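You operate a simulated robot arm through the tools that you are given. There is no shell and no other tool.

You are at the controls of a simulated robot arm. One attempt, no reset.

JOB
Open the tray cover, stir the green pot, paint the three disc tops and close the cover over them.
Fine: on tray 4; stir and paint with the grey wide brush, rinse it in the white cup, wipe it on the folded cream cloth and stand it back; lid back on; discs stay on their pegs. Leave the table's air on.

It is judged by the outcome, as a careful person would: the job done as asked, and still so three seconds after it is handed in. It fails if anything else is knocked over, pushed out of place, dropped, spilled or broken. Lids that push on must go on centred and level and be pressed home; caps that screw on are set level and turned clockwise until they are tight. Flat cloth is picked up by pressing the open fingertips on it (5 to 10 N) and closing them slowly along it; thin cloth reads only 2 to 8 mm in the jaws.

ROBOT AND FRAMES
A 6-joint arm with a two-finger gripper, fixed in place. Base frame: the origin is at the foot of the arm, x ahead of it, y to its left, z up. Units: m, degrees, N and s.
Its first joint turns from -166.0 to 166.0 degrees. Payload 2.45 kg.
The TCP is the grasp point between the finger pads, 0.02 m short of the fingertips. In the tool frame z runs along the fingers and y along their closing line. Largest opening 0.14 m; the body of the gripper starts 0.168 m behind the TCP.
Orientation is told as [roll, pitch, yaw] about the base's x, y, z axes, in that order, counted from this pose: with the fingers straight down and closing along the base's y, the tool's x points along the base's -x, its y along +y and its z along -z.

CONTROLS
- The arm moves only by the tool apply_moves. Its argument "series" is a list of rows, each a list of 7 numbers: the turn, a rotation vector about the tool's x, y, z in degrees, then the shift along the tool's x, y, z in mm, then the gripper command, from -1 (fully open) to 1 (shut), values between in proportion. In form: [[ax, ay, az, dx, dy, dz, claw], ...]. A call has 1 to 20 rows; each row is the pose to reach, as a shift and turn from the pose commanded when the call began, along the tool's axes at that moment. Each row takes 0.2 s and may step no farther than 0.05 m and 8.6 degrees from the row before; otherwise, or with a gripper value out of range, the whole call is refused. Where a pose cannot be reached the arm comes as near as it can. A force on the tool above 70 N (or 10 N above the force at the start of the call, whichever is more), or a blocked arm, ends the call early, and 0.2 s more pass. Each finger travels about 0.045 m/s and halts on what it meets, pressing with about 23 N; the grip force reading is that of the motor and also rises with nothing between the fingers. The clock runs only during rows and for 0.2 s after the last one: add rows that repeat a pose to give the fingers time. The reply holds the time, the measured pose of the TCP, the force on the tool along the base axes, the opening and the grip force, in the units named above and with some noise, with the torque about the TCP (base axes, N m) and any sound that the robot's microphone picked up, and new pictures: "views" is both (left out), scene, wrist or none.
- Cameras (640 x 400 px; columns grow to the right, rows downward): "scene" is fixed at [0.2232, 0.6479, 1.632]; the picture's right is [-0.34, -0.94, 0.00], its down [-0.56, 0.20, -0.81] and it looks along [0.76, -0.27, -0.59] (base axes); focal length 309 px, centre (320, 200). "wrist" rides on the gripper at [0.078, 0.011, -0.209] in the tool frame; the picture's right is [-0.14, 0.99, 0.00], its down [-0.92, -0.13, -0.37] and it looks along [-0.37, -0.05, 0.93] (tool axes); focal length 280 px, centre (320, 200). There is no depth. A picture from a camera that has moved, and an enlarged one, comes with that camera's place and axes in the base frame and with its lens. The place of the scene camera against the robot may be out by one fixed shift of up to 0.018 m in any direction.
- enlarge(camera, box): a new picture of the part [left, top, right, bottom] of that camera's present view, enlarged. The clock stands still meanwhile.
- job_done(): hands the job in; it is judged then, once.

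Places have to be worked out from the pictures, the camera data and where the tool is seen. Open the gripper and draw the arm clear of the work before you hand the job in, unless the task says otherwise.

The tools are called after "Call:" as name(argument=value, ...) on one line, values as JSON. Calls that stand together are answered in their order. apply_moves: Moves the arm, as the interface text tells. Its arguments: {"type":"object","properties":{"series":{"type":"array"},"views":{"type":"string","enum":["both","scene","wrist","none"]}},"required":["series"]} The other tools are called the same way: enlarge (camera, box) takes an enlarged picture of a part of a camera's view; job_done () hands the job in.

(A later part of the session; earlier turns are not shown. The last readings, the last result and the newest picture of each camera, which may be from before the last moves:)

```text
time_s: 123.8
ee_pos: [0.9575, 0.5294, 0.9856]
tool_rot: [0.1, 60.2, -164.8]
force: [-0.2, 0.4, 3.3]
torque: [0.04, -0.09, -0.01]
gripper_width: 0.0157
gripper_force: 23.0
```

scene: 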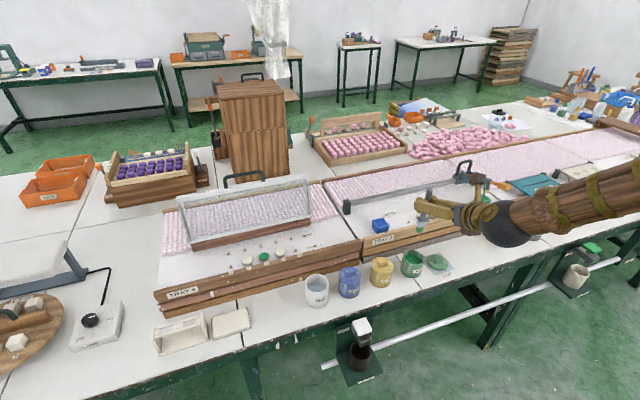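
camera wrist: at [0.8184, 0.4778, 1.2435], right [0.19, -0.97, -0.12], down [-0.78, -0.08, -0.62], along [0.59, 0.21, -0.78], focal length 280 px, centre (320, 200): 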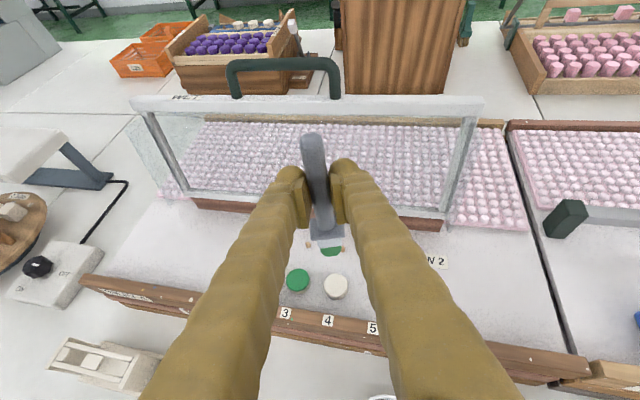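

A light 3.3 N contact. I'll make the same strokes on disc 4.

Call:
apply_moves(series=[[0, 0, 0, 1.4, 1, 3.6, 1], [0, 0, 0, 3.3, 2.1, 7, 1], [0, 0, 0, 1.4, 1, 3.6, 1], [0, 0, 0, -0.5, 0, 0.3, 1], [0, 0, 0, -2.4, -1, -3, 1], [0, 0, 0, -4.3, -2.1, -6.4, 1], [0, 0, 0, -4.2, -7.2, -6.1, 1], [0, 0, 0, -2, -6, -2.3, 1], [0, 0, 0, 0.2, -4.8, 1.4, 1], [0, 0, 0, 2.3, -3.6, 5.2, 1], [0, 0, 0, 4.5, -2.4, 9, 1], [0, 0, 0, 3.8, 2.4, 7.8, 1], [0, 0, 0, 3.2, 7.2, 6.7, 1], [0, 0, 0, 1, 6, 2.9, 1], [0, 0, 0, -1.2, 4.8, -0.8, 1], [0, 0, 0, -3.3, 3.6, -4.6, 1], [0, 0, 0, -5.5, 2.4, -8.4, 1], [0, 0, 0, -0.5, 0, 0.3, 1]], views="none")

Call:
enlarge(camera="wrist", box=[260, 180, 400, 300])

```text
time_s: 127.6
ee_pos: [0.9591, 0.5295, 0.984]
tool_rot: [0.2, 60.0, -164.7]
force: [-0.4, -0.1, 8.6]
torque: [0.03, 0.05, -0.01]
gripper_width: 0.0156
gripper_force: 22.9
```

```text
3.33 times, centred on (330, 240) of wrist
camera zoom: at [0.824, 0.482, 1.1554], right [0.19, -0.97, -0.12], down [-0.78, -0.08, -0.62], along [0.59, 0.21, -0.78], focal length 935 px, centre (287, 67)
```

zoom: 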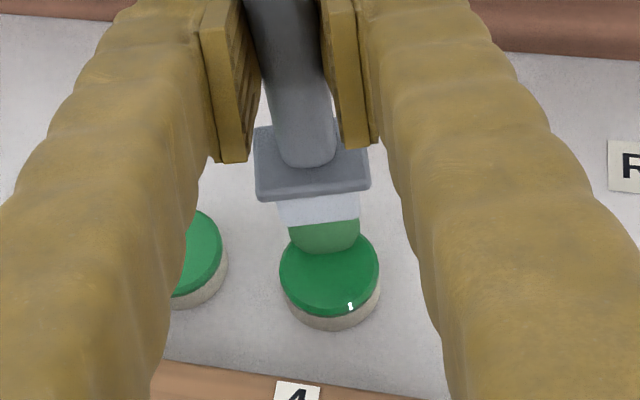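

All three disc tops are painted. I'll lift off and move to hover over the white rinse cup.

Call:
apply_moves(series=[[0, 0, 0, 8.7, 0, -5, 1], [0, 0, 0, 45, 0, -26, 1], [0, 0, 0, 82.4, 0, -47.4, 1], [-0.9, 0, 0.5, 63.6, 8, -75.3, 1], [-1.8, 0, 1.1, 44.8, 16.1, -103.1, 1], [-2.8, 0, 1.6, 26.1, 24.1, -131, 1], [-3.7, 0, 2.1, 7.3, 32.2, -158.8, 1], [-4.6, 0, 2.6, -11.5, 40.2, -186.7, 1], [-4.6, 0, 2.6, -11.5, 40.2, -186.7, 1], [-4.6, 0, 2.6, -11.5, 40.2, -186.7, 1]])

Call:
enlarge(camera="wrist", box=[240, 180, 420, 360])

Call:
enlarge(camera="scene", box=[220, 200, 340, 310])

```text
time_s: 129.8
ee_pos: [0.8084, 0.444, 1.0668]
tool_rot: [0.3, 60.1, -170.0]
force: [0.0, -0.4, -0.5]
torque: [-0.01, 0.02, 0.02]
gripper_width: 0.0159
gripper_force: 22.5
camera wrist: at [0.669, 0.4103, 1.2376], right [0.1, -0.99, -0.12], down [-0.79, -0.01, -0.62], along [0.61, 0.15, -0.78], focal length 280 px, centre (320, 200)
```

scene: 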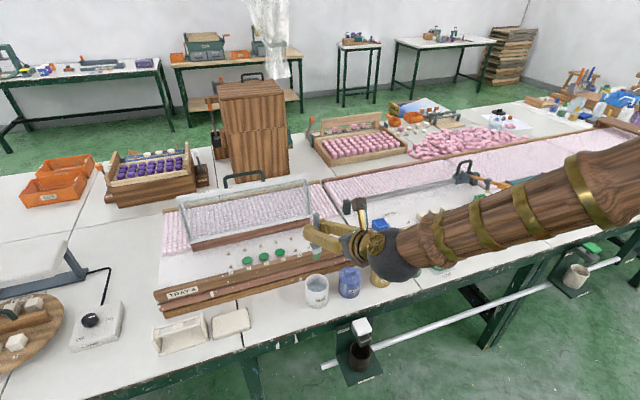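
wrist: 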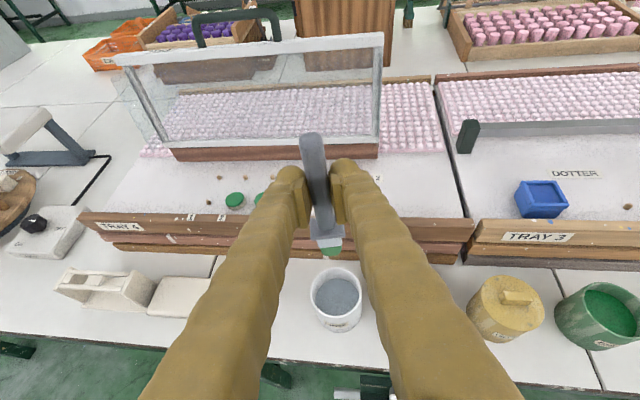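

```text
2.22 times, centred on (330, 270) of wrist
camera zoom: at [0.669, 0.4103, 1.2376], right [0.1, -0.99, -0.12], down [-0.79, -0.01, -0.62], along [0.61, 0.15, -0.78], focal length 623 px, centre (298, 44)
```

zoom: 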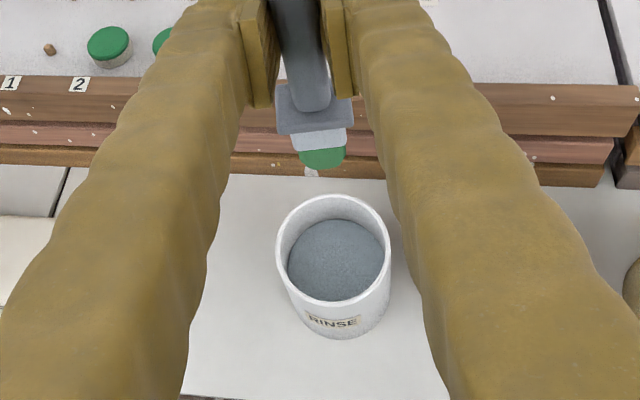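

```text
3.64 times, centred on (280, 255) of scene
camera zoom: at [0.2232, 0.6479, 1.632], right [-0.34, -0.94, 0.0], down [-0.56, 0.2, -0.81], along [0.76, -0.27, -0.59], focal length 1123 px, centre (466, 0)
```

zoom: 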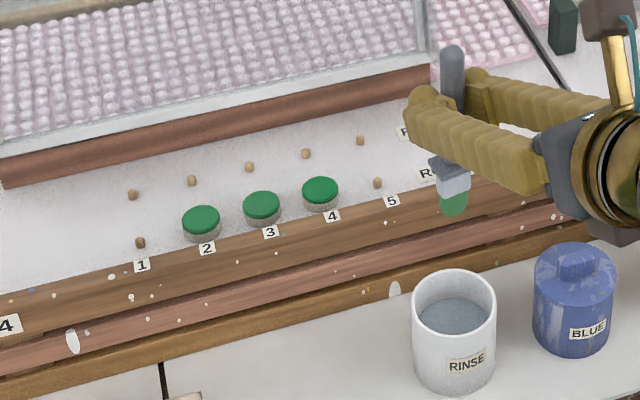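

All three discs are green. The cup's rim centre is about (0.807, 0.450); I'll correct 4–5 mm and lower the bristles into the water.

Call:
apply_moves(series=[[0, 0, 0, 0, -4.6, 0, 1], [0, 0, 0, -30, -4.6, 17.3, 1], [0, 0, 0, -60, -4.6, 34.5, 1], [0, 0, 0, -75, -4.6, 43, 1], [0, 0, 0, -75, -4.6, 43, 1], [0, 0, 0, -75, -4.6, 43, 1]], views="none")

Call:
enlarge(camera="wrist", box=[240, 180, 420, 360])

Call:
enlarge(camera="scene", box=[270, 220, 370, 310])

```text
time_s: 131.2
ee_pos: [0.8058, 0.4526, 0.9823]
tool_rot: [0.3, 60.2, -169.9]
force: [-1.3, 0.6, 0.7]
torque: [0.01, -0.02, 0.01]
gripper_width: 0.0156
gripper_force: 22.9
```

```text
2.22 times, centred on (330, 270) of wrist
camera zoom: at [0.6666, 0.4168, 1.153], right [0.1, -0.99, -0.12], down [-0.79, -0.01, -0.62], along [0.61, 0.15, -0.78], focal length 623 px, centre (298, 44)
```

zoom: 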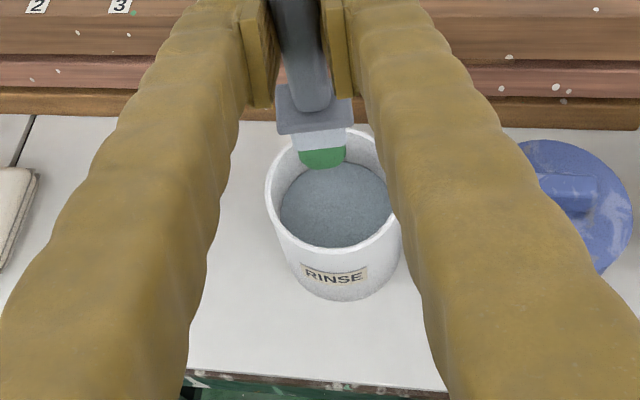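

```text
4.44 times, centred on (320, 265) of scene
camera zoom: at [0.2232, 0.6479, 1.632], right [-0.34, -0.94, 0.0], down [-0.56, 0.2, -0.81], along [0.76, -0.27, -0.59], focal length 1373 px, centre (320, -89)
```

zoom: 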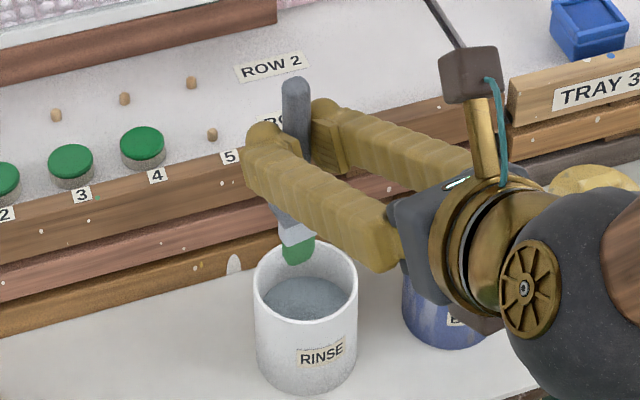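

The rim centre is at (0.806, 0.4495), so I shift 4 mm and lower into the water, then swirl.

Call:
apply_moves(series=[[0, 0, 0, -20, 3.9, 11, 1], [0, 0, 0, -41, 3.9, 23, 1], [0, 0, 0, -61.9, 3.9, 34.8, 1], [0, 0, 0, -61.9, 3.9, 34.8, 1], [0, 0, 0, -57.5, 5.5, 42.5, 1], [0, 0, 0, -58.2, -1.3, 41.2, 1], [0, 0, 0, -61.1, -5, 36.2, 1], [0, 0, 0, -64.5, -3.5, 30.3, 1], [0, 0, 0, -66.3, 2.3, 27.1, 1], [0, 0, 0, -65.6, 9.1, 28.4, 1], [0, 0, 0, -62.7, 12.8, 33.4, 1], [0, 0, 0, -59.3, 11.3, 39.3, 1], [0, 0, 0, -57.5, 5.5, 42.5, 1], [0, 0, 0, -58.2, -1.3, 41.2, 1], [0, 0, 0, -61.1, -5, 36.2, 1], [0, 0, 0, -64.5, -3.5, 30.3, 1], [0, 0, 0, -66.3, 2.3, 27.1, 1], [0, 0, 0, -65.6, 9.1, 28.4, 1], [0, 0, 0, -62.7, 12.8, 33.4, 1], [0, 0, 0, -61.9, 3.9, 34.8, 1]], views="none")

Call:
enlarge(camera="wrist", box=[240, 180, 420, 360])

Call:
enlarge(camera="scene", box=[270, 220, 370, 310])

```text
time_s: 135.4
ee_pos: [0.807, 0.4484, 0.9112]
tool_rot: [0.2, 60.0, -170.0]
force: [0.4, -0.1, -1.0]
torque: [0.03, 0.0, -0.02]
gripper_width: 0.0156
gripper_force: 23.2
```

```text
2.22 times, centred on (330, 270) of wrist
camera zoom: at [0.6679, 0.4136, 1.0817], right [0.1, -0.99, -0.12], down [-0.79, -0.01, -0.61], along [0.61, 0.15, -0.78], focal length 623 px, centre (298, 44)
```

zoom: 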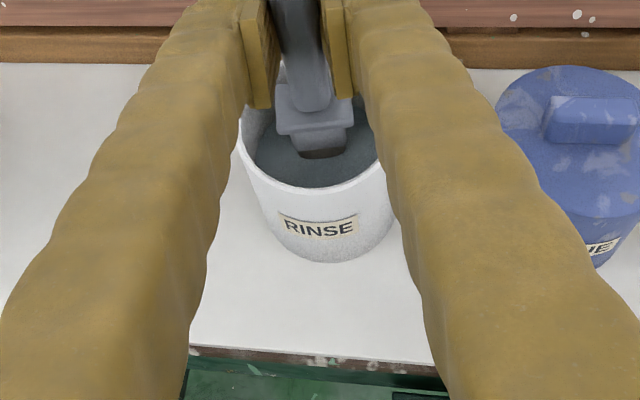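

```text
4.44 times, centred on (320, 265) of scene
camera zoom: at [0.2232, 0.6479, 1.632], right [-0.34, -0.94, 0.0], down [-0.56, 0.2, -0.81], along [0.76, -0.27, -0.59], focal length 1373 px, centre (320, -89)
```

zoom: 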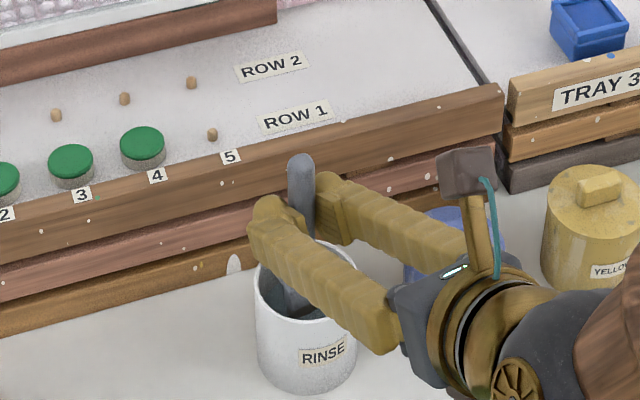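

The water has darkened as the paint rinsed out. I'll swirl once more, then lift slowly and let it drain over the cup.

Call:
apply_moves(series=[[0, 0, 0, 4.4, 1.6, 7.7, 1], [0, 0, 0, 3.7, -5.2, 6.4, 1], [0, 0, 0, 0.8, -8.9, 1.4, 1], [0, 0, 0, -2.6, -7.4, -4.5, 1], [0, 0, 0, -4.4, -1.6, -7.7, 1], [0, 0, 0, -3.7, 5.2, -6.4, 1], [0, 0, 0, -0.8, 8.9, -1.4, 1], [0, 0, 0, 2.6, 7.4, 4.5, 1], [0, 0, 0, 0, 0, 0, 1], [0, 0, 0, 15, 0, -8.6, 1], [0, 0, 0, 30, 0, -17.3, 1], [0, 0, 0, 45, 0, -25.9, 1], [0, 0, 0, 45, 0, -25.9, 1], [0, 0, 0, 45, 0, -25.9, 1], [0, 0, 0, 45, 0, -25.9, 1], [0, 0, 0, 45, 0, -25.9, 1], [0, 0, 0, 45, 0, -25.9, 1], [0, 0, 0, 80, 0, -46, 1], [0, 0, 0, 115, 0, -66.1, 1], [0, 0, 0, 115, 0, -66.1, 1]])

Call:
enlarge(camera="wrist", box=[260, 180, 400, 340])

Call:
enlarge(camera="scene", box=[270, 210, 370, 310])

```text
time_s: 139.6
ee_pos: [0.809, 0.4437, 1.0442]
tool_rot: [0.4, 60.1, -170.0]
force: [-0.4, -0.4, -1.0]
torque: [0.04, 0.03, -0.03]
gripper_width: 0.0158
gripper_force: 22.2
camera wrist: at [0.6705, 0.4088, 1.2153], right [0.1, -0.99, -0.12], down [-0.79, -0.01, -0.61], along [0.61, 0.15, -0.78], focal length 280 px, centre (320, 200)
```

scene: 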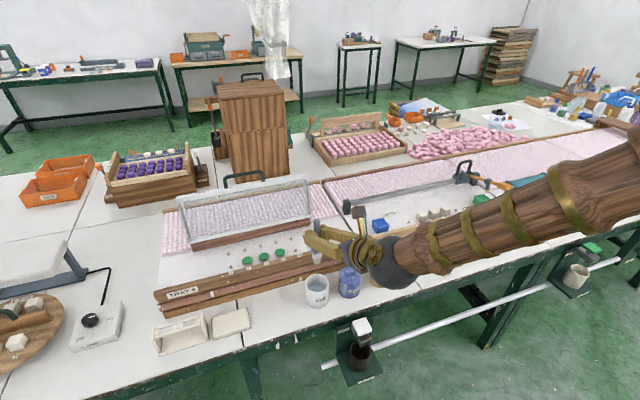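
wrist: 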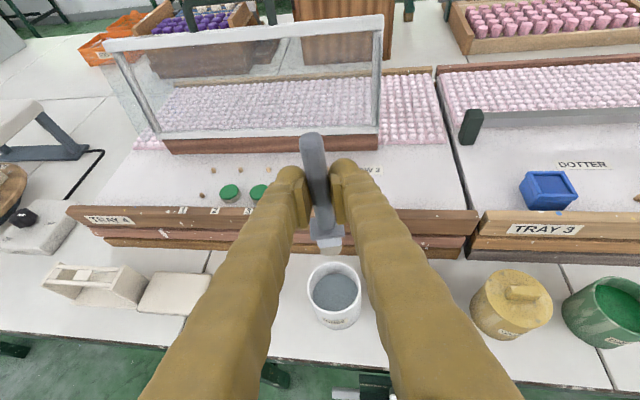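

```text
2.50 times, centred on (330, 260) of wrist
camera zoom: at [0.6705, 0.4088, 1.2153], right [0.1, -0.99, -0.12], down [-0.79, -0.01, -0.61], along [0.61, 0.15, -0.78], focal length 701 px, centre (295, 50)
```

zoom: 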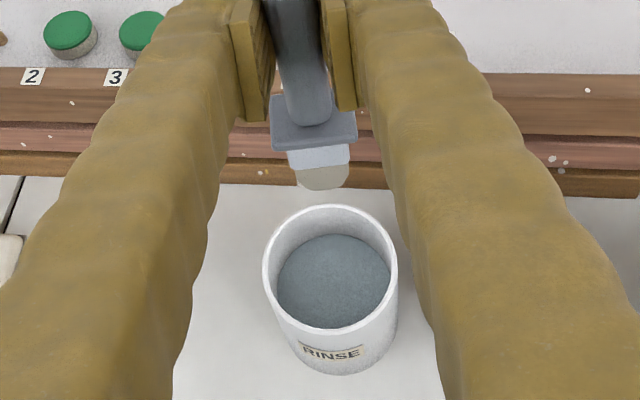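

```text
4.00 times, centred on (320, 260) of scene
camera zoom: at [0.2232, 0.6479, 1.632], right [-0.34, -0.94, 0.0], down [-0.56, 0.2, -0.81], along [0.76, -0.27, -0.59], focal length 1235 px, centre (320, -40)
```

zoom: 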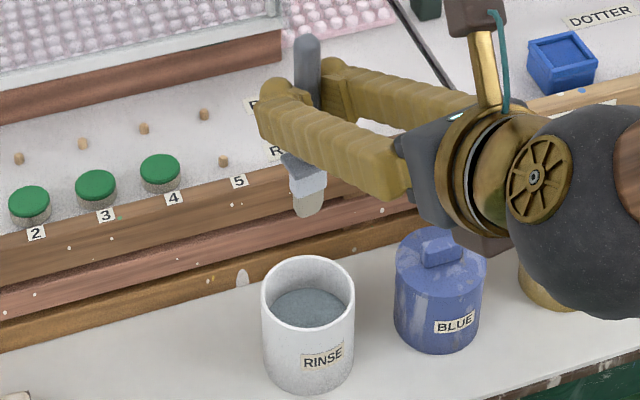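

The bristles have rinsed clean. I'll carry the brush across to hover over the folded cream cloth.

Call:
apply_moves(series=[[0, 0, 0, 3.7, -42, 6.4, 1], [0, 0, 0, 7.4, -84, 12.8, 1], [0, 0, 0, 11.1, -126, 19.3, 1], [0, 0, 0, 14.8, -168, 25.7, 1], [0, 0, 0, 18.5, -210, 32.1, 1], [0, 0, 0, 23.5, -267, 40.8, 1], [0, 0, 0, 23.5, -267, 40.8, 1], [0, 0, 0, 23.5, -267, 40.8, 1]])

Call:
enlarge(camera="wrist", box=[220, 180, 420, 360])

Call:
enlarge(camera="scene", box=[140, 240, 280, 360])

```text
refused: row 6 steps farther than a row can; nothing moved
```

```text
2.22 times, centred on (320, 270) of wrist
camera zoom: at [0.6705, 0.4088, 1.2153], right [0.1, -0.99, -0.12], down [-0.79, -0.01, -0.61], along [0.61, 0.15, -0.78], focal length 623 px, centre (320, 44)
```

zoom: 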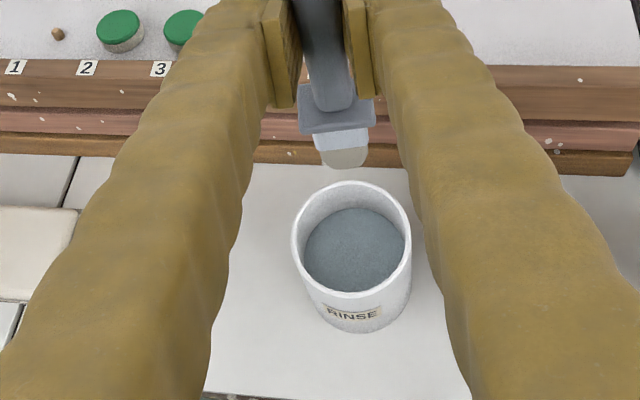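

```text
3.33 times, centred on (210, 300) of scene
camera zoom: at [0.2232, 0.6479, 1.632], right [-0.34, -0.94, 0.0], down [-0.56, 0.2, -0.81], along [0.76, -0.27, -0.59], focal length 1029 px, centre (687, -133)
```

zoom: 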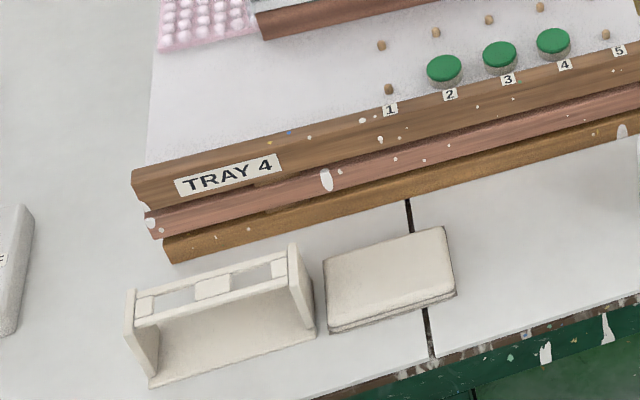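

One step was too long, so I'll split it into shorter rows.

Call:
apply_moves(series=[[0, 0, 0, 3.4, -38.1, 5.8, 1], [0, 0, 0, 6.7, -76.3, 11.7, 1], [0, 0, 0, 10.1, -114.4, 17.5, 1], [0, 0, 0, 13.4, -152.6, 23.3, 1], [0, 0, 0, 16.8, -190.7, 29.1, 1], [0, 0, 0, 20.1, -228.9, 35, 1], [0, 0, 0, 23.5, -267, 40.8, 1], [0, 0, 0, 23.5, -267, 40.8, 1], [0, 0, 0, 23.5, -267, 40.8, 1]])

Call:
enlarge(camera="wrist", box=[220, 180, 420, 360])

Call:
enlarge(camera="scene", box=[140, 240, 280, 360])

```text
time_s: 141.6
ee_pos: [0.8096, 0.7154, 1.0425]
tool_rot: [0.2, 60.0, -169.9]
force: [1.1, -0.3, -0.2]
torque: [0.02, -0.02, -0.03]
gripper_width: 0.0156
gripper_force: 22.6
camera wrist: at [0.6698, 0.6814, 1.2127], right [0.1, -0.99, -0.12], down [-0.79, -0.01, -0.62], along [0.61, 0.15, -0.78], focal length 280 px, centre (320, 200)
```

scene: 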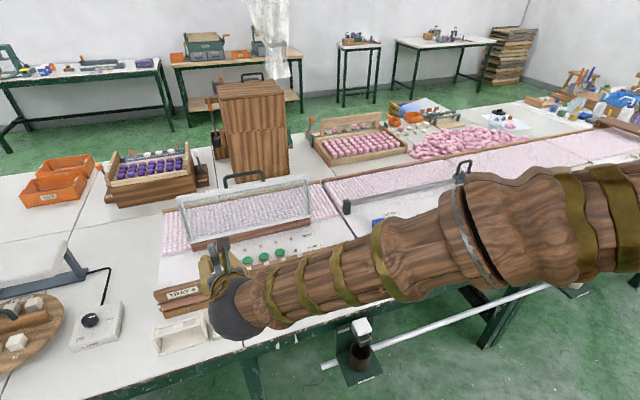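
wrist: 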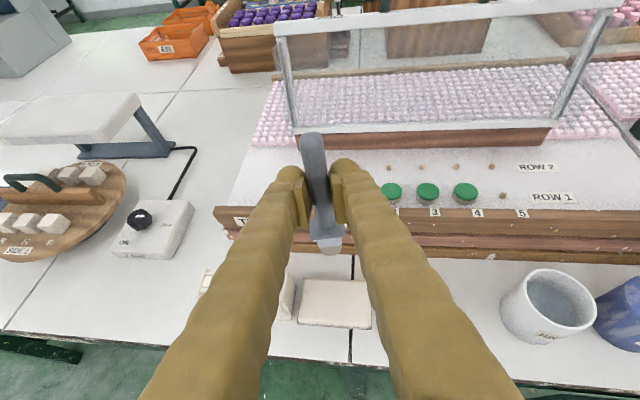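

```text
2.22 times, centred on (320, 270) of wrist
camera zoom: at [0.6698, 0.6814, 1.2127], right [0.1, -0.99, -0.12], down [-0.79, -0.01, -0.62], along [0.61, 0.15, -0.78], focal length 623 px, centre (320, 44)
```

zoom: 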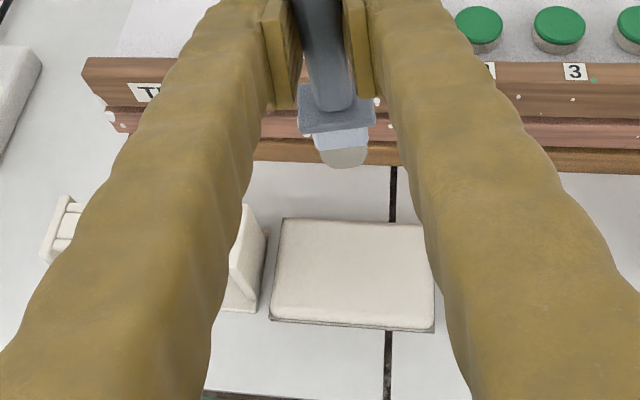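

```text
3.33 times, centred on (210, 300) of scene
camera zoom: at [0.2232, 0.6479, 1.632], right [-0.34, -0.94, 0.0], down [-0.56, 0.2, -0.81], along [0.76, -0.27, -0.59], focal length 1029 px, centre (687, -133)
```

zoom: 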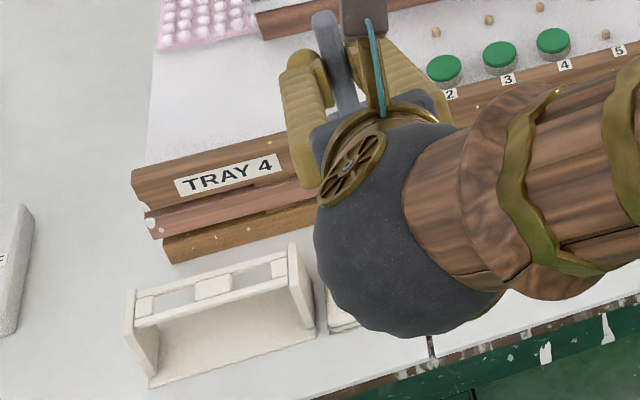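

The cloth spans about x 0.78–0.845, y 0.67–0.78. I'll lower the bristles to just above its middle.

Call:
apply_moves(series=[[0, 0, 0, -26, -7, 22, 1], [0, 0, 0, -56, -7, 39.5, 1], [0, 0, 0, -86, -7, 56.8, 1], [0, 0, 0, -112, -7, 71.7, 1], [0, 0, 0, -112, -7, 71.7, 1], [0, 0, 0, -112, -7, 71.7, 1]], views="wrist")

Call:
enlarge(camera="wrist", box=[240, 180, 420, 340])

```text
time_s: 143.0
ee_pos: [0.8136, 0.7288, 0.9108]
tool_rot: [0.3, 60.1, -170.0]
force: [-0.3, -0.1, -0.4]
torque: [0.0, 0.02, -0.01]
gripper_width: 0.0152
gripper_force: 23.4
camera wrist: at [0.6747, 0.6939, 1.0815], right [0.1, -0.99, -0.12], down [-0.79, -0.01, -0.62], along [0.61, 0.15, -0.78], focal length 280 px, centre (320, 200)
```

wrist: 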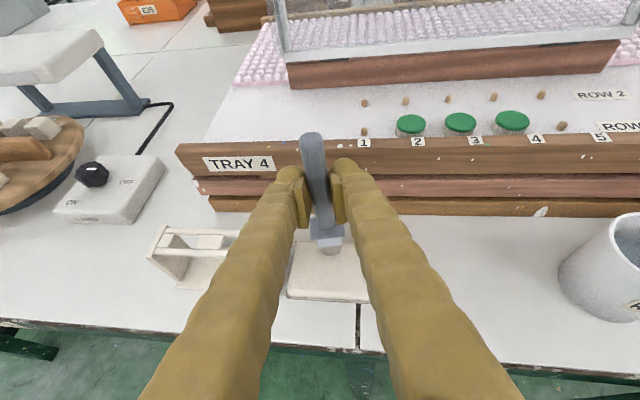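

```text
2.50 times, centred on (330, 260) of wrist
camera zoom: at [0.6747, 0.6939, 1.0815], right [0.1, -0.99, -0.12], down [-0.79, -0.01, -0.62], along [0.61, 0.15, -0.78], focal length 701 px, centre (295, 50)
```

zoom: 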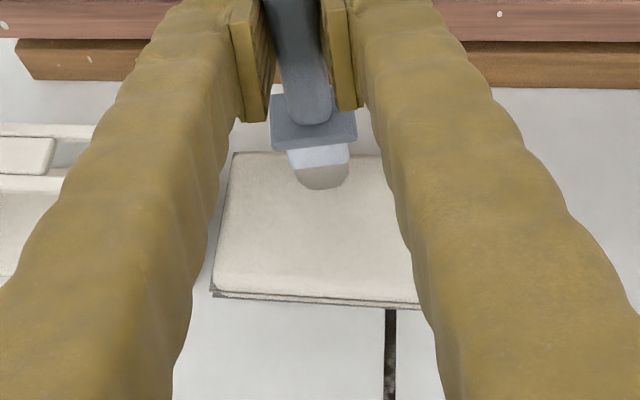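

The tip is roughly 15–20 mm above the cloth. I'll lower in small steps until I feel a light contact.

Call:
apply_moves(series=[[0, 0, 0, -3.5, 0, 2, 1], [0, 0, 0, -7, 0, 4, 1], [0, 0, 0, -10.4, 0, 6, 1], [0, 0, 0, -12.1, 0, 7, 1], [0, 0, 0, -12.1, 0, 7, 1]], views="none")

Call:
enlarge(camera="wrist", box=[240, 180, 420, 340])

```text
time_s: 144.2
ee_pos: [0.8121, 0.7288, 0.8968]
tool_rot: [0.2, 60.2, -170.1]
force: [-0.8, 1.5, 21.6]
torque: [0.13, -0.28, -0.02]
gripper_width: 0.0156
gripper_force: 23.0
```

```text
2.50 times, centred on (330, 260) of wrist
camera zoom: at [0.6736, 0.6924, 1.0682], right [0.1, -0.99, -0.12], down [-0.79, -0.01, -0.62], along [0.61, 0.15, -0.78], focal length 701 px, centre (295, 50)
```

zoom: 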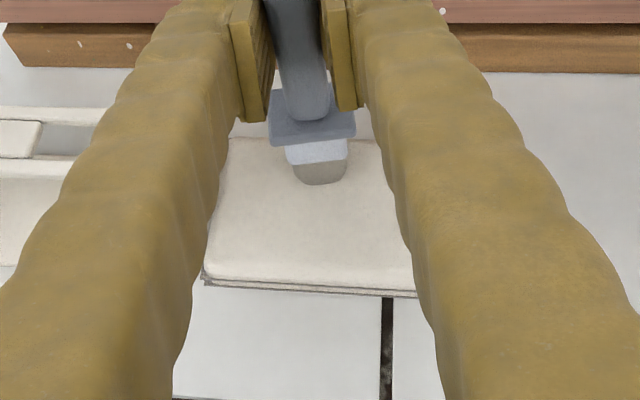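

Contact at 21 N; the cloth top is at about z 0.783. I'll ease up 3 mm and wipe the bristles back and forth lightly.

Call:
apply_moves(series=[[0, 0, 0, 2.6, 0, -1.5, 1], [0, 0, 0, -0.8, -1.2, -7.5, 1], [0, 0, 0, -4.3, -2.4, -13.5, 1], [0, 0, 0, -0.8, -1.2, -7.5, 1], [0, 0, 0, 2.6, 0, -1.5, 1], [0, 0, 0, 6, 1.2, 4.5, 1], [0, 0, 0, 9.5, 2.4, 10.5, 1], [0, 0, 0, 6, 1.2, 4.5, 1], [0, 0, 0, 2.6, 0, -1.5, 1]], views="none")

Call:
enlarge(camera="wrist", box=[240, 180, 420, 340])

```text
time_s: 146.2
ee_pos: [0.8135, 0.7279, 0.8987]
tool_rot: [0.3, 60.2, -170.1]
force: [0.0, 0.1, -1.0]
torque: [-0.02, 0.05, 0.02]
gripper_width: 0.0157
gripper_force: 22.7
```

```text
2.50 times, centred on (330, 260) of wrist
camera zoom: at [0.6731, 0.692, 1.0699], right [0.1, -0.99, -0.12], down [-0.79, -0.01, -0.62], along [0.61, 0.15, -0.78], focal length 701 px, centre (295, 50)
```

zoom: 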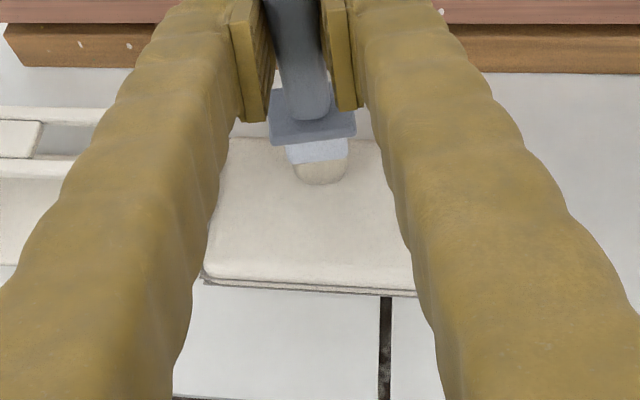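

The bristles have gone from wet grey to dry cream: the wipe works. I'll do another pass slightly firmer on a fresh strip of the cloth.

Call:
apply_moves(series=[[0, 0, 0, -1.8, 8, -0.2, 1], [0, 0, 0, -5.2, 6.8, -6.2, 1], [0, 0, 0, -8.7, 5.6, -12.2, 1], [0, 0, 0, -5.2, 6.8, -6.2, 1], [0, 0, 0, -1.8, 8, -0.2, 1], [0, 0, 0, 1.6, 9.2, 5.8, 1], [0, 0, 0, 5.1, 10.4, 11.8, 1], [0, 0, 0, 1.6, 9.2, 5.8, 1], [0, 0, 0, -1.8, 8, -0.2, 1], [0, 0, 0, -5.2, 6.8, -6.2, 1], [0, 0, 0, -1.8, 8, -0.2, 1]], views="none")

Call:
enlarge(camera="wrist", box=[240, 180, 420, 340])

```text
time_s: 148.6
ee_pos: [0.8127, 0.718, 0.8983]
tool_rot: [0.2, 60.1, -170.0]
force: [-0.4, -0.1, 1.5]
torque: [-0.01, 0.04, -0.01]
gripper_width: 0.0154
gripper_force: 23.2
```

```text
2.50 times, centred on (330, 260) of wrist
camera zoom: at [0.674, 0.6833, 1.0694], right [0.1, -0.99, -0.12], down [-0.79, -0.01, -0.62], along [0.61, 0.15, -0.78], focal length 701 px, centre (295, 50)
```

zoom: 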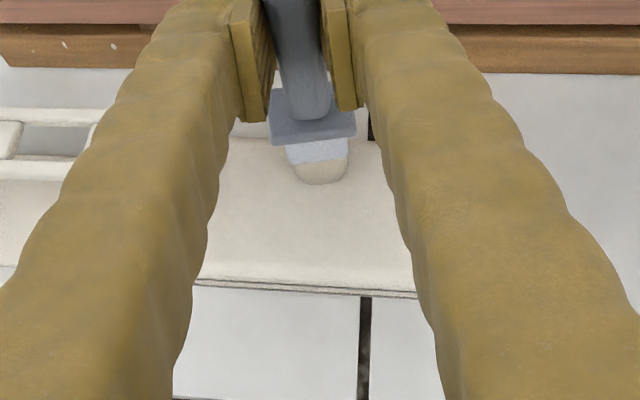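

The bristles are clean and dry. I'll lift off, check that the cloth has stayed put, and move toward the rack, turning the heading to 0° so that the brush's wide side lines up with the slot.

Call:
apply_moves(series=[[0, 0, 0, 20, 0, -11.5, 1], [0, 0, 0, 50, 0, -28.8, 1], [0, 0, 0, 82, 0, -47.2, 1], [0, 0, 0, 112.7, 0, -64.8, 1], [-2.9, 0, 1.7, 117.2, -29.9, -63.6, 1], [-5.8, 0, 3.3, 121.7, -59.8, -62.5, 1], [-8.67, 0, 4.98, 126.2, -89.7, -61.3, 1], [-8.67, 0, 4.98, 126.2, -89.7, -61.3, 1], [-8.67, 0, 4.98, 126.2, -89.7, -61.3, 1]])

Call:
enlarge(camera="wrist", box=[220, 160, 420, 340])

Call:
enlarge(camera="scene", box=[140, 250, 270, 360])

```text
time_s: 150.6
ee_pos: [0.8031, 0.8106, 1.0371]
tool_rot: [0.3, 60.3, 180.0]
force: [-0.2, -0.4, -0.1]
torque: [0.0, 0.01, -0.01]
gripper_width: 0.0157
gripper_force: 23.2
camera wrist: at [0.6599, 0.8, 1.2085], right [-0.07, -0.99, -0.12], down [-0.78, 0.13, -0.62], along [0.62, 0.05, -0.78], focal length 280 px, centre (320, 200)
```

scene: 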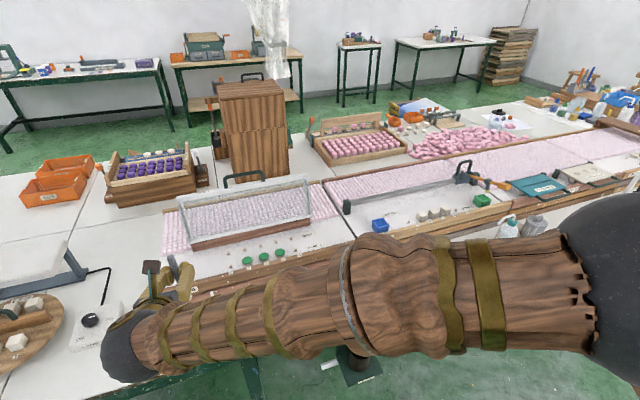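
wrist: 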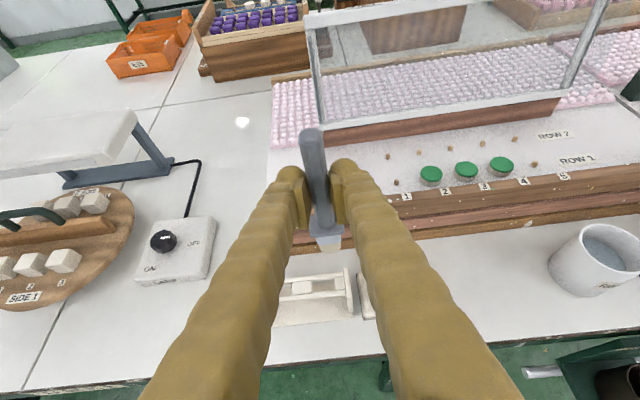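

```text
2.22 times, centred on (320, 250) of wrist
camera zoom: at [0.6599, 0.8, 1.2085], right [-0.07, -0.99, -0.12], down [-0.78, 0.13, -0.62], along [0.62, 0.05, -0.78], focal length 623 px, centre (320, 89)
```

zoom: 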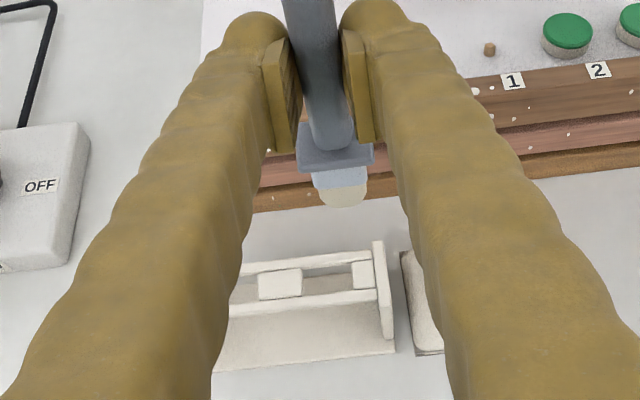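

```text
3.64 times, centred on (205, 305) of scene
camera zoom: at [0.2232, 0.6479, 1.632], right [-0.34, -0.94, 0.0], down [-0.56, 0.2, -0.81], along [0.76, -0.27, -0.59], focal length 1123 px, centre (738, -182)
```

zoom: 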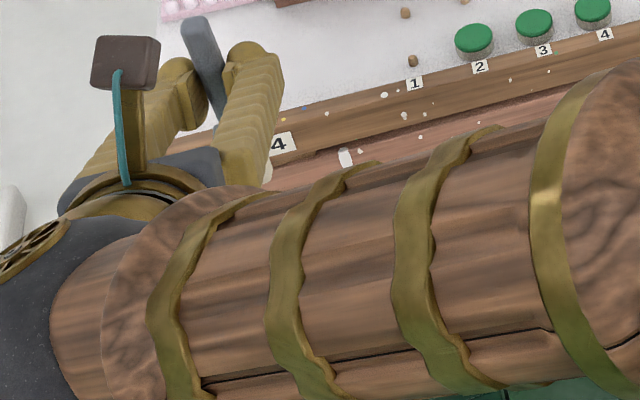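

The heading of 0° is reachable here. I'll move on over the brush's own slot (y≈0.886) and look.

Call:
apply_moves(series=[[0, 0, 0, 0.5, -25, 1, 1], [0, 0, 0, 1, -50, 2, 1], [0, 0, 0, 1.5, -76, 2.6, 1], [0, 0, 0, 1.5, -76, 2.6, 1], [0, 0, 0, 1.5, -76, 2.6, 1]])

Call:
enlarge(camera="wrist", box=[240, 170, 420, 310])

Call:
enlarge(camera="scene", box=[120, 240, 240, 360])

```text
time_s: 151.8
ee_pos: [0.8076, 0.8872, 1.0343]
tool_rot: [0.3, 60.3, -180.0]
force: [-0.2, 0.3, -0.7]
torque: [0.01, 0.01, -0.02]
gripper_width: 0.0157
gripper_force: 23.4
camera wrist: at [0.6648, 0.876, 1.2061], right [-0.07, -0.99, -0.12], down [-0.78, 0.13, -0.62], along [0.62, 0.05, -0.78], focal length 280 px, centre (320, 200)
```

scene: 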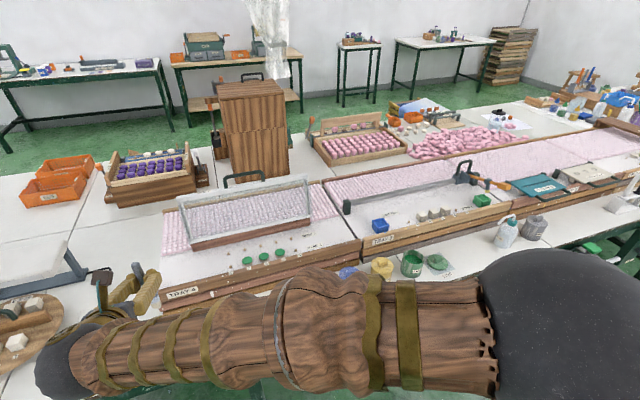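
wrist: 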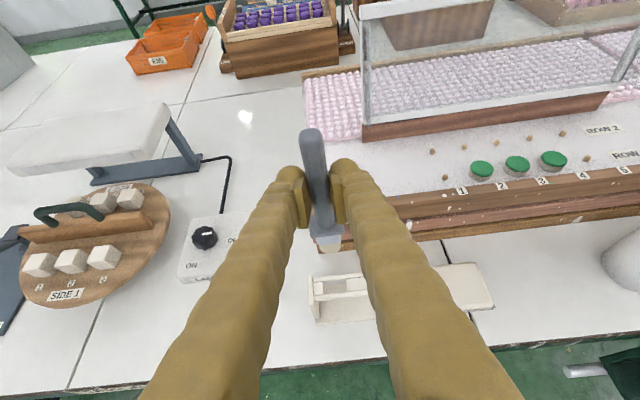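

```text
2.86 times, centred on (330, 240) of wrist
camera zoom: at [0.6648, 0.876, 1.2061], right [-0.07, -0.99, -0.12], down [-0.78, 0.13, -0.62], along [0.62, 0.05, -0.78], focal length 801 px, centre (291, 86)
```

zoom: 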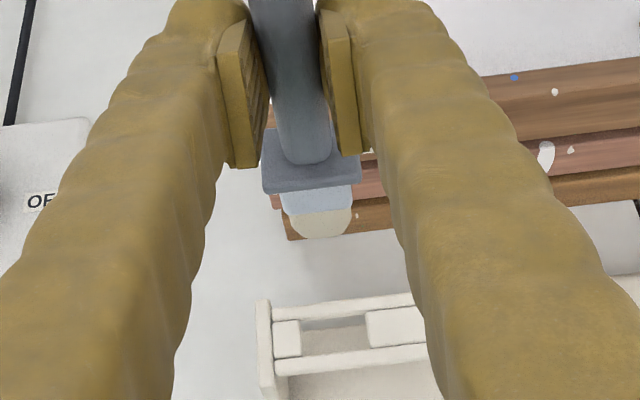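

```text
3.33 times, centred on (180, 300) of scene
camera zoom: at [0.2232, 0.6479, 1.632], right [-0.34, -0.94, 0.0], down [-0.56, 0.2, -0.81], along [0.76, -0.27, -0.59], focal length 1029 px, centre (787, -133)
```

zoom: 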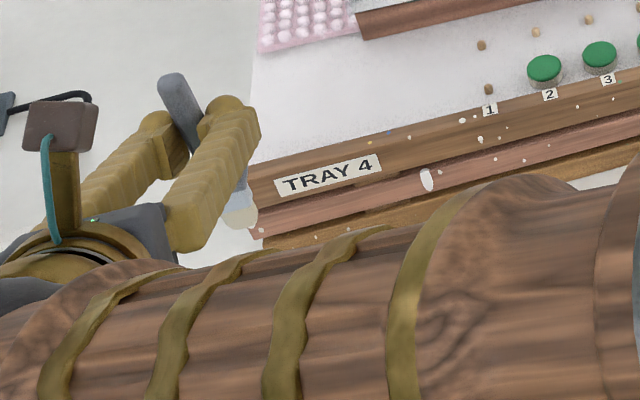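

I notice the handle has slid up in the grip by about 13 mm from the pressing, so the release height will be lower than at pick-up. The slot's opening measures about (0.807, 0.889) and the brush lines up within 2 mm; I'll lower until the bristles are just above the rack.

Call:
apply_moves(series=[[0, 0, 0, -20, 0, 11.4, 1], [0, 0, 0, -40, 0, 22.8, 1], [0, 0, 0, -58, 0, 33.1, 1], [0, 0, 0, -58, 0, 33.1, 1], [0, 0, 0, -58, 0, 33.1, 1]], views="wrist")

Call:
enlarge(camera="wrist", box=[260, 180, 400, 290])

Call:
enlarge(camera="scene", box=[120, 250, 220, 350])

```text
time_s: 153.0
ee_pos: [0.8102, 0.8855, 0.9685]
tool_rot: [0.3, 60.2, 179.9]
force: [0.0, 0.8, -0.9]
torque: [-0.02, 0.04, -0.01]
gripper_width: 0.0156
gripper_force: 23.0
camera wrist: at [0.667, 0.8747, 1.1397], right [-0.07, -0.99, -0.12], down [-0.78, 0.13, -0.62], along [0.62, 0.05, -0.78], focal length 280 px, centre (320, 200)
```

wrist: 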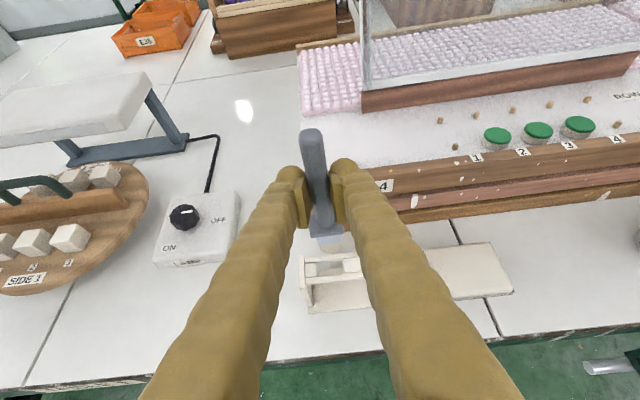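

```text
3.64 times, centred on (330, 235) of wrist
camera zoom: at [0.667, 0.8747, 1.1397], right [-0.07, -0.99, -0.12], down [-0.78, 0.13, -0.62], along [0.62, 0.05, -0.78], focal length 1020 px, centre (284, 73)
```

zoom: 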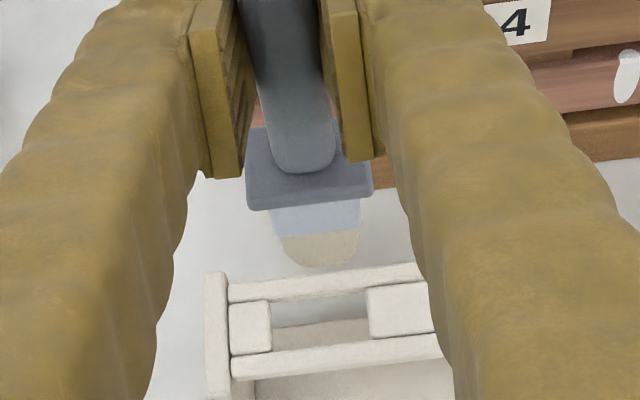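

```text
4.00 times, centred on (170, 300) of scene
camera zoom: at [0.2232, 0.6479, 1.632], right [-0.34, -0.94, 0.0], down [-0.56, 0.2, -0.81], along [0.76, -0.27, -0.59], focal length 1235 px, centre (920, -200)
```

zoom: 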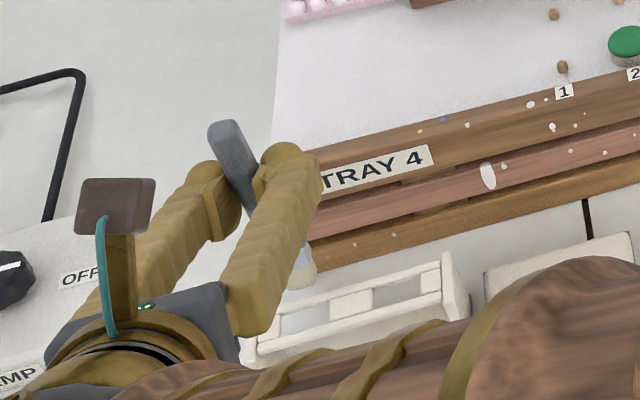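

Measured at this range, the slot is about 3 mm further along +y than the bristle's path and slightly nearer in x. I'll shift 2–3 mm and lower 14 mm more for a closer check.

Call:
apply_moves(series=[[0, 0, 0, -1.5, -2.5, -2.2, 1], [0, 0, 0, -7.6, -2.5, 1.3, 1], [0, 0, 0, -13.7, -2.5, 4.7, 1], [0, 0, 0, -13.7, -2.5, 4.7, 1], [0, 0, 0, -13.7, -2.5, 4.7, 1]], views="none")

Call:
enlarge(camera="wrist", box=[280, 200, 380, 280])

Call:
enlarge(camera="scene", box=[120, 250, 220, 350])

```text
time_s: 154.2
ee_pos: [0.8062, 0.8888, 0.9554]
tool_rot: [0.2, 60.2, -180.0]
force: [0.1, -1.2, -1.0]
torque: [0.01, -0.02, 0.01]
gripper_width: 0.0155
gripper_force: 23.2
```

```text
5.00 times, centred on (330, 240) of wrist
camera zoom: at [0.6638, 0.8776, 1.1265], right [-0.07, -0.99, -0.12], down [-0.78, 0.13, -0.62], along [0.62, 0.05, -0.78], focal length 1402 px, centre (270, 0)
```

zoom: 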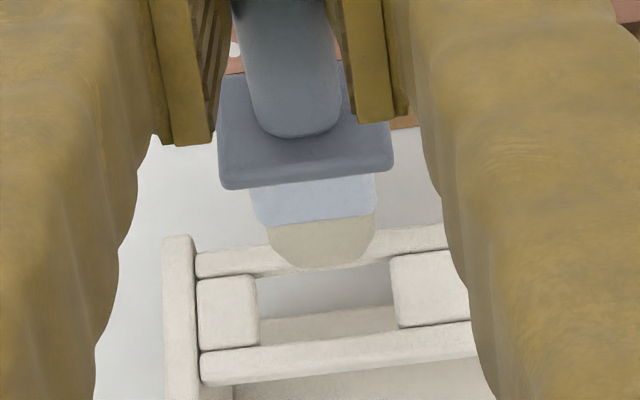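

```text
4.00 times, centred on (170, 300) of scene
camera zoom: at [0.2232, 0.6479, 1.632], right [-0.34, -0.94, 0.0], down [-0.56, 0.2, -0.81], along [0.76, -0.27, -0.59], focal length 1235 px, centre (920, -200)
```

zoom: 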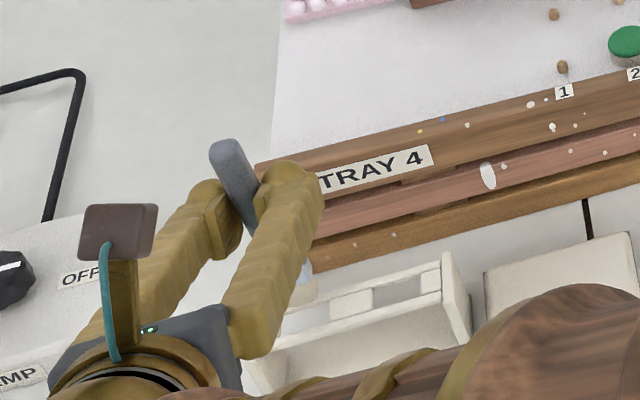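

The close view shows the bristle laterally centred on the slot, but the fore-aft alignment is uncertain, so I'll enlarge the handle and rack for a better fit.

Call:
enlarge(camera="wrist", box=[270, 110, 390, 190])

Call:
enlarge(camera="wrist", box=[270, 190, 390, 290])

Call:
enlarge(camera="scene", box=[160, 270, 210, 340])

```text
5.00 times, centred on (330, 150) of wrist
camera zoom: at [0.6638, 0.8776, 1.1265], right [-0.07, -0.99, -0.12], down [-0.78, 0.13, -0.62], along [0.62, 0.05, -0.78], focal length 1402 px, centre (270, 450)
```

zoom: 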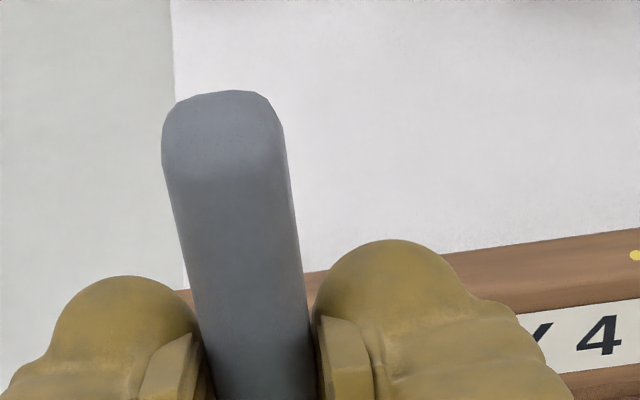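

```text
4.00 times, centred on (330, 240) of wrist
camera zoom: at [0.6638, 0.8776, 1.1265], right [-0.07, -0.99, -0.12], down [-0.78, 0.13, -0.62], along [0.62, 0.05, -0.78], focal length 1122 px, centre (280, 40)
```

zoom: 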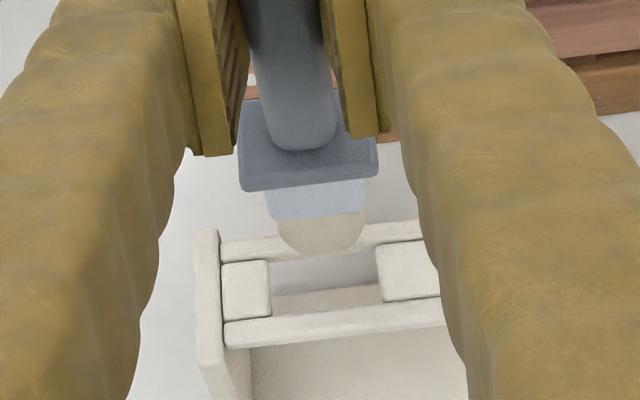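

```text
5.71 times, centred on (185, 305) of scene
camera zoom: at [0.2232, 0.6479, 1.632], right [-0.34, -0.94, 0.0], down [-0.56, 0.2, -0.81], along [0.76, -0.27, -0.59], focal length 1765 px, centre (1091, -400)
```

zoom: 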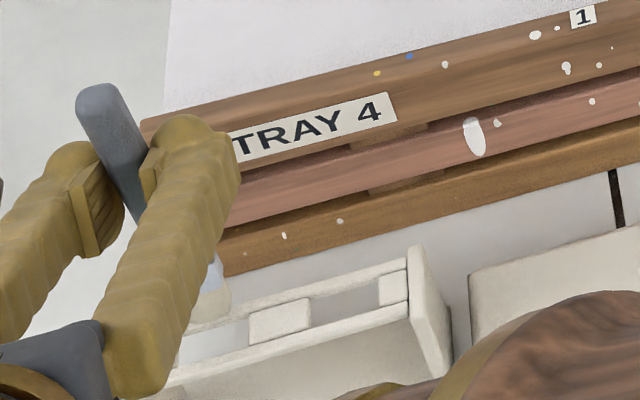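

The two cameras together say that the bristle is within about 3 mm of the slot. I'll lower slowly in 3 mm steps and watch for any contact force.

Call:
apply_moves(series=[[0, 0, 0, -2.6, 0, 1.5, 1], [0, 0, 0, -5.2, 0, 3, 1], [0, 0, 0, -7.8, 0, 4.5, 1], [0, 0, 0, -10.4, 0, 5.9, 1], [0, 0, 0, -10.4, 0, 5.9, 1]], views="none")

Call:
enlarge(camera="wrist", box=[280, 200, 380, 280])

Call:
enlarge(camera="scene", box=[160, 270, 210, 340])

```text
time_s: 155.4
ee_pos: [0.8075, 0.8875, 0.9457]
tool_rot: [0.2, 60.2, 179.7]
force: [0.5, -1.2, 21.1]
torque: [-0.02, -0.39, -0.01]
gripper_width: 0.0158
gripper_force: 23.3
```

```text
5.00 times, centred on (330, 240) of wrist
camera zoom: at [0.6636, 0.8768, 1.1163], right [-0.07, -0.99, -0.12], down [-0.78, 0.13, -0.62], along [0.63, 0.05, -0.78], focal length 1402 px, centre (270, 0)
```

zoom: 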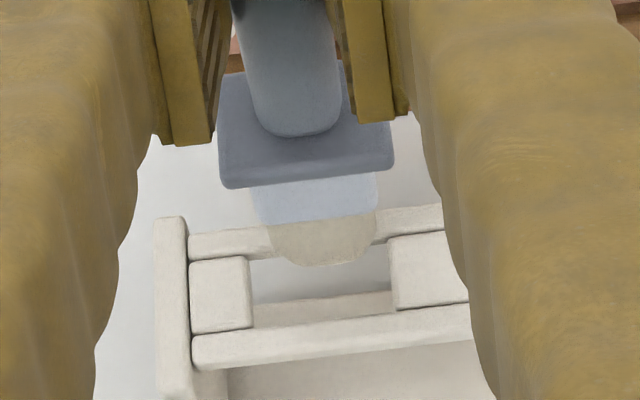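

```text
5.71 times, centred on (185, 305) of scene
camera zoom: at [0.2232, 0.6479, 1.632], right [-0.34, -0.94, 0.0], down [-0.56, 0.2, -0.81], along [0.76, -0.27, -0.59], focal length 1765 px, centre (1091, -400)
```

zoom: 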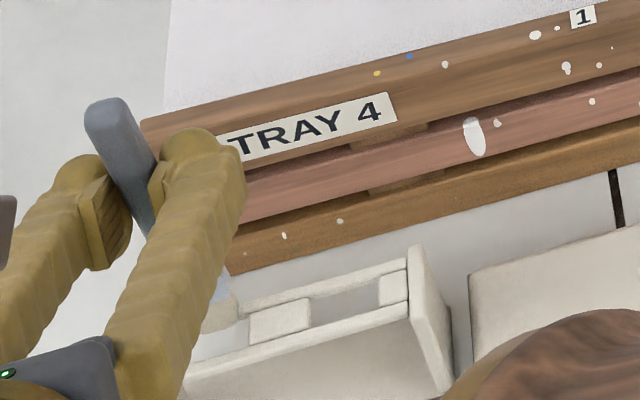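

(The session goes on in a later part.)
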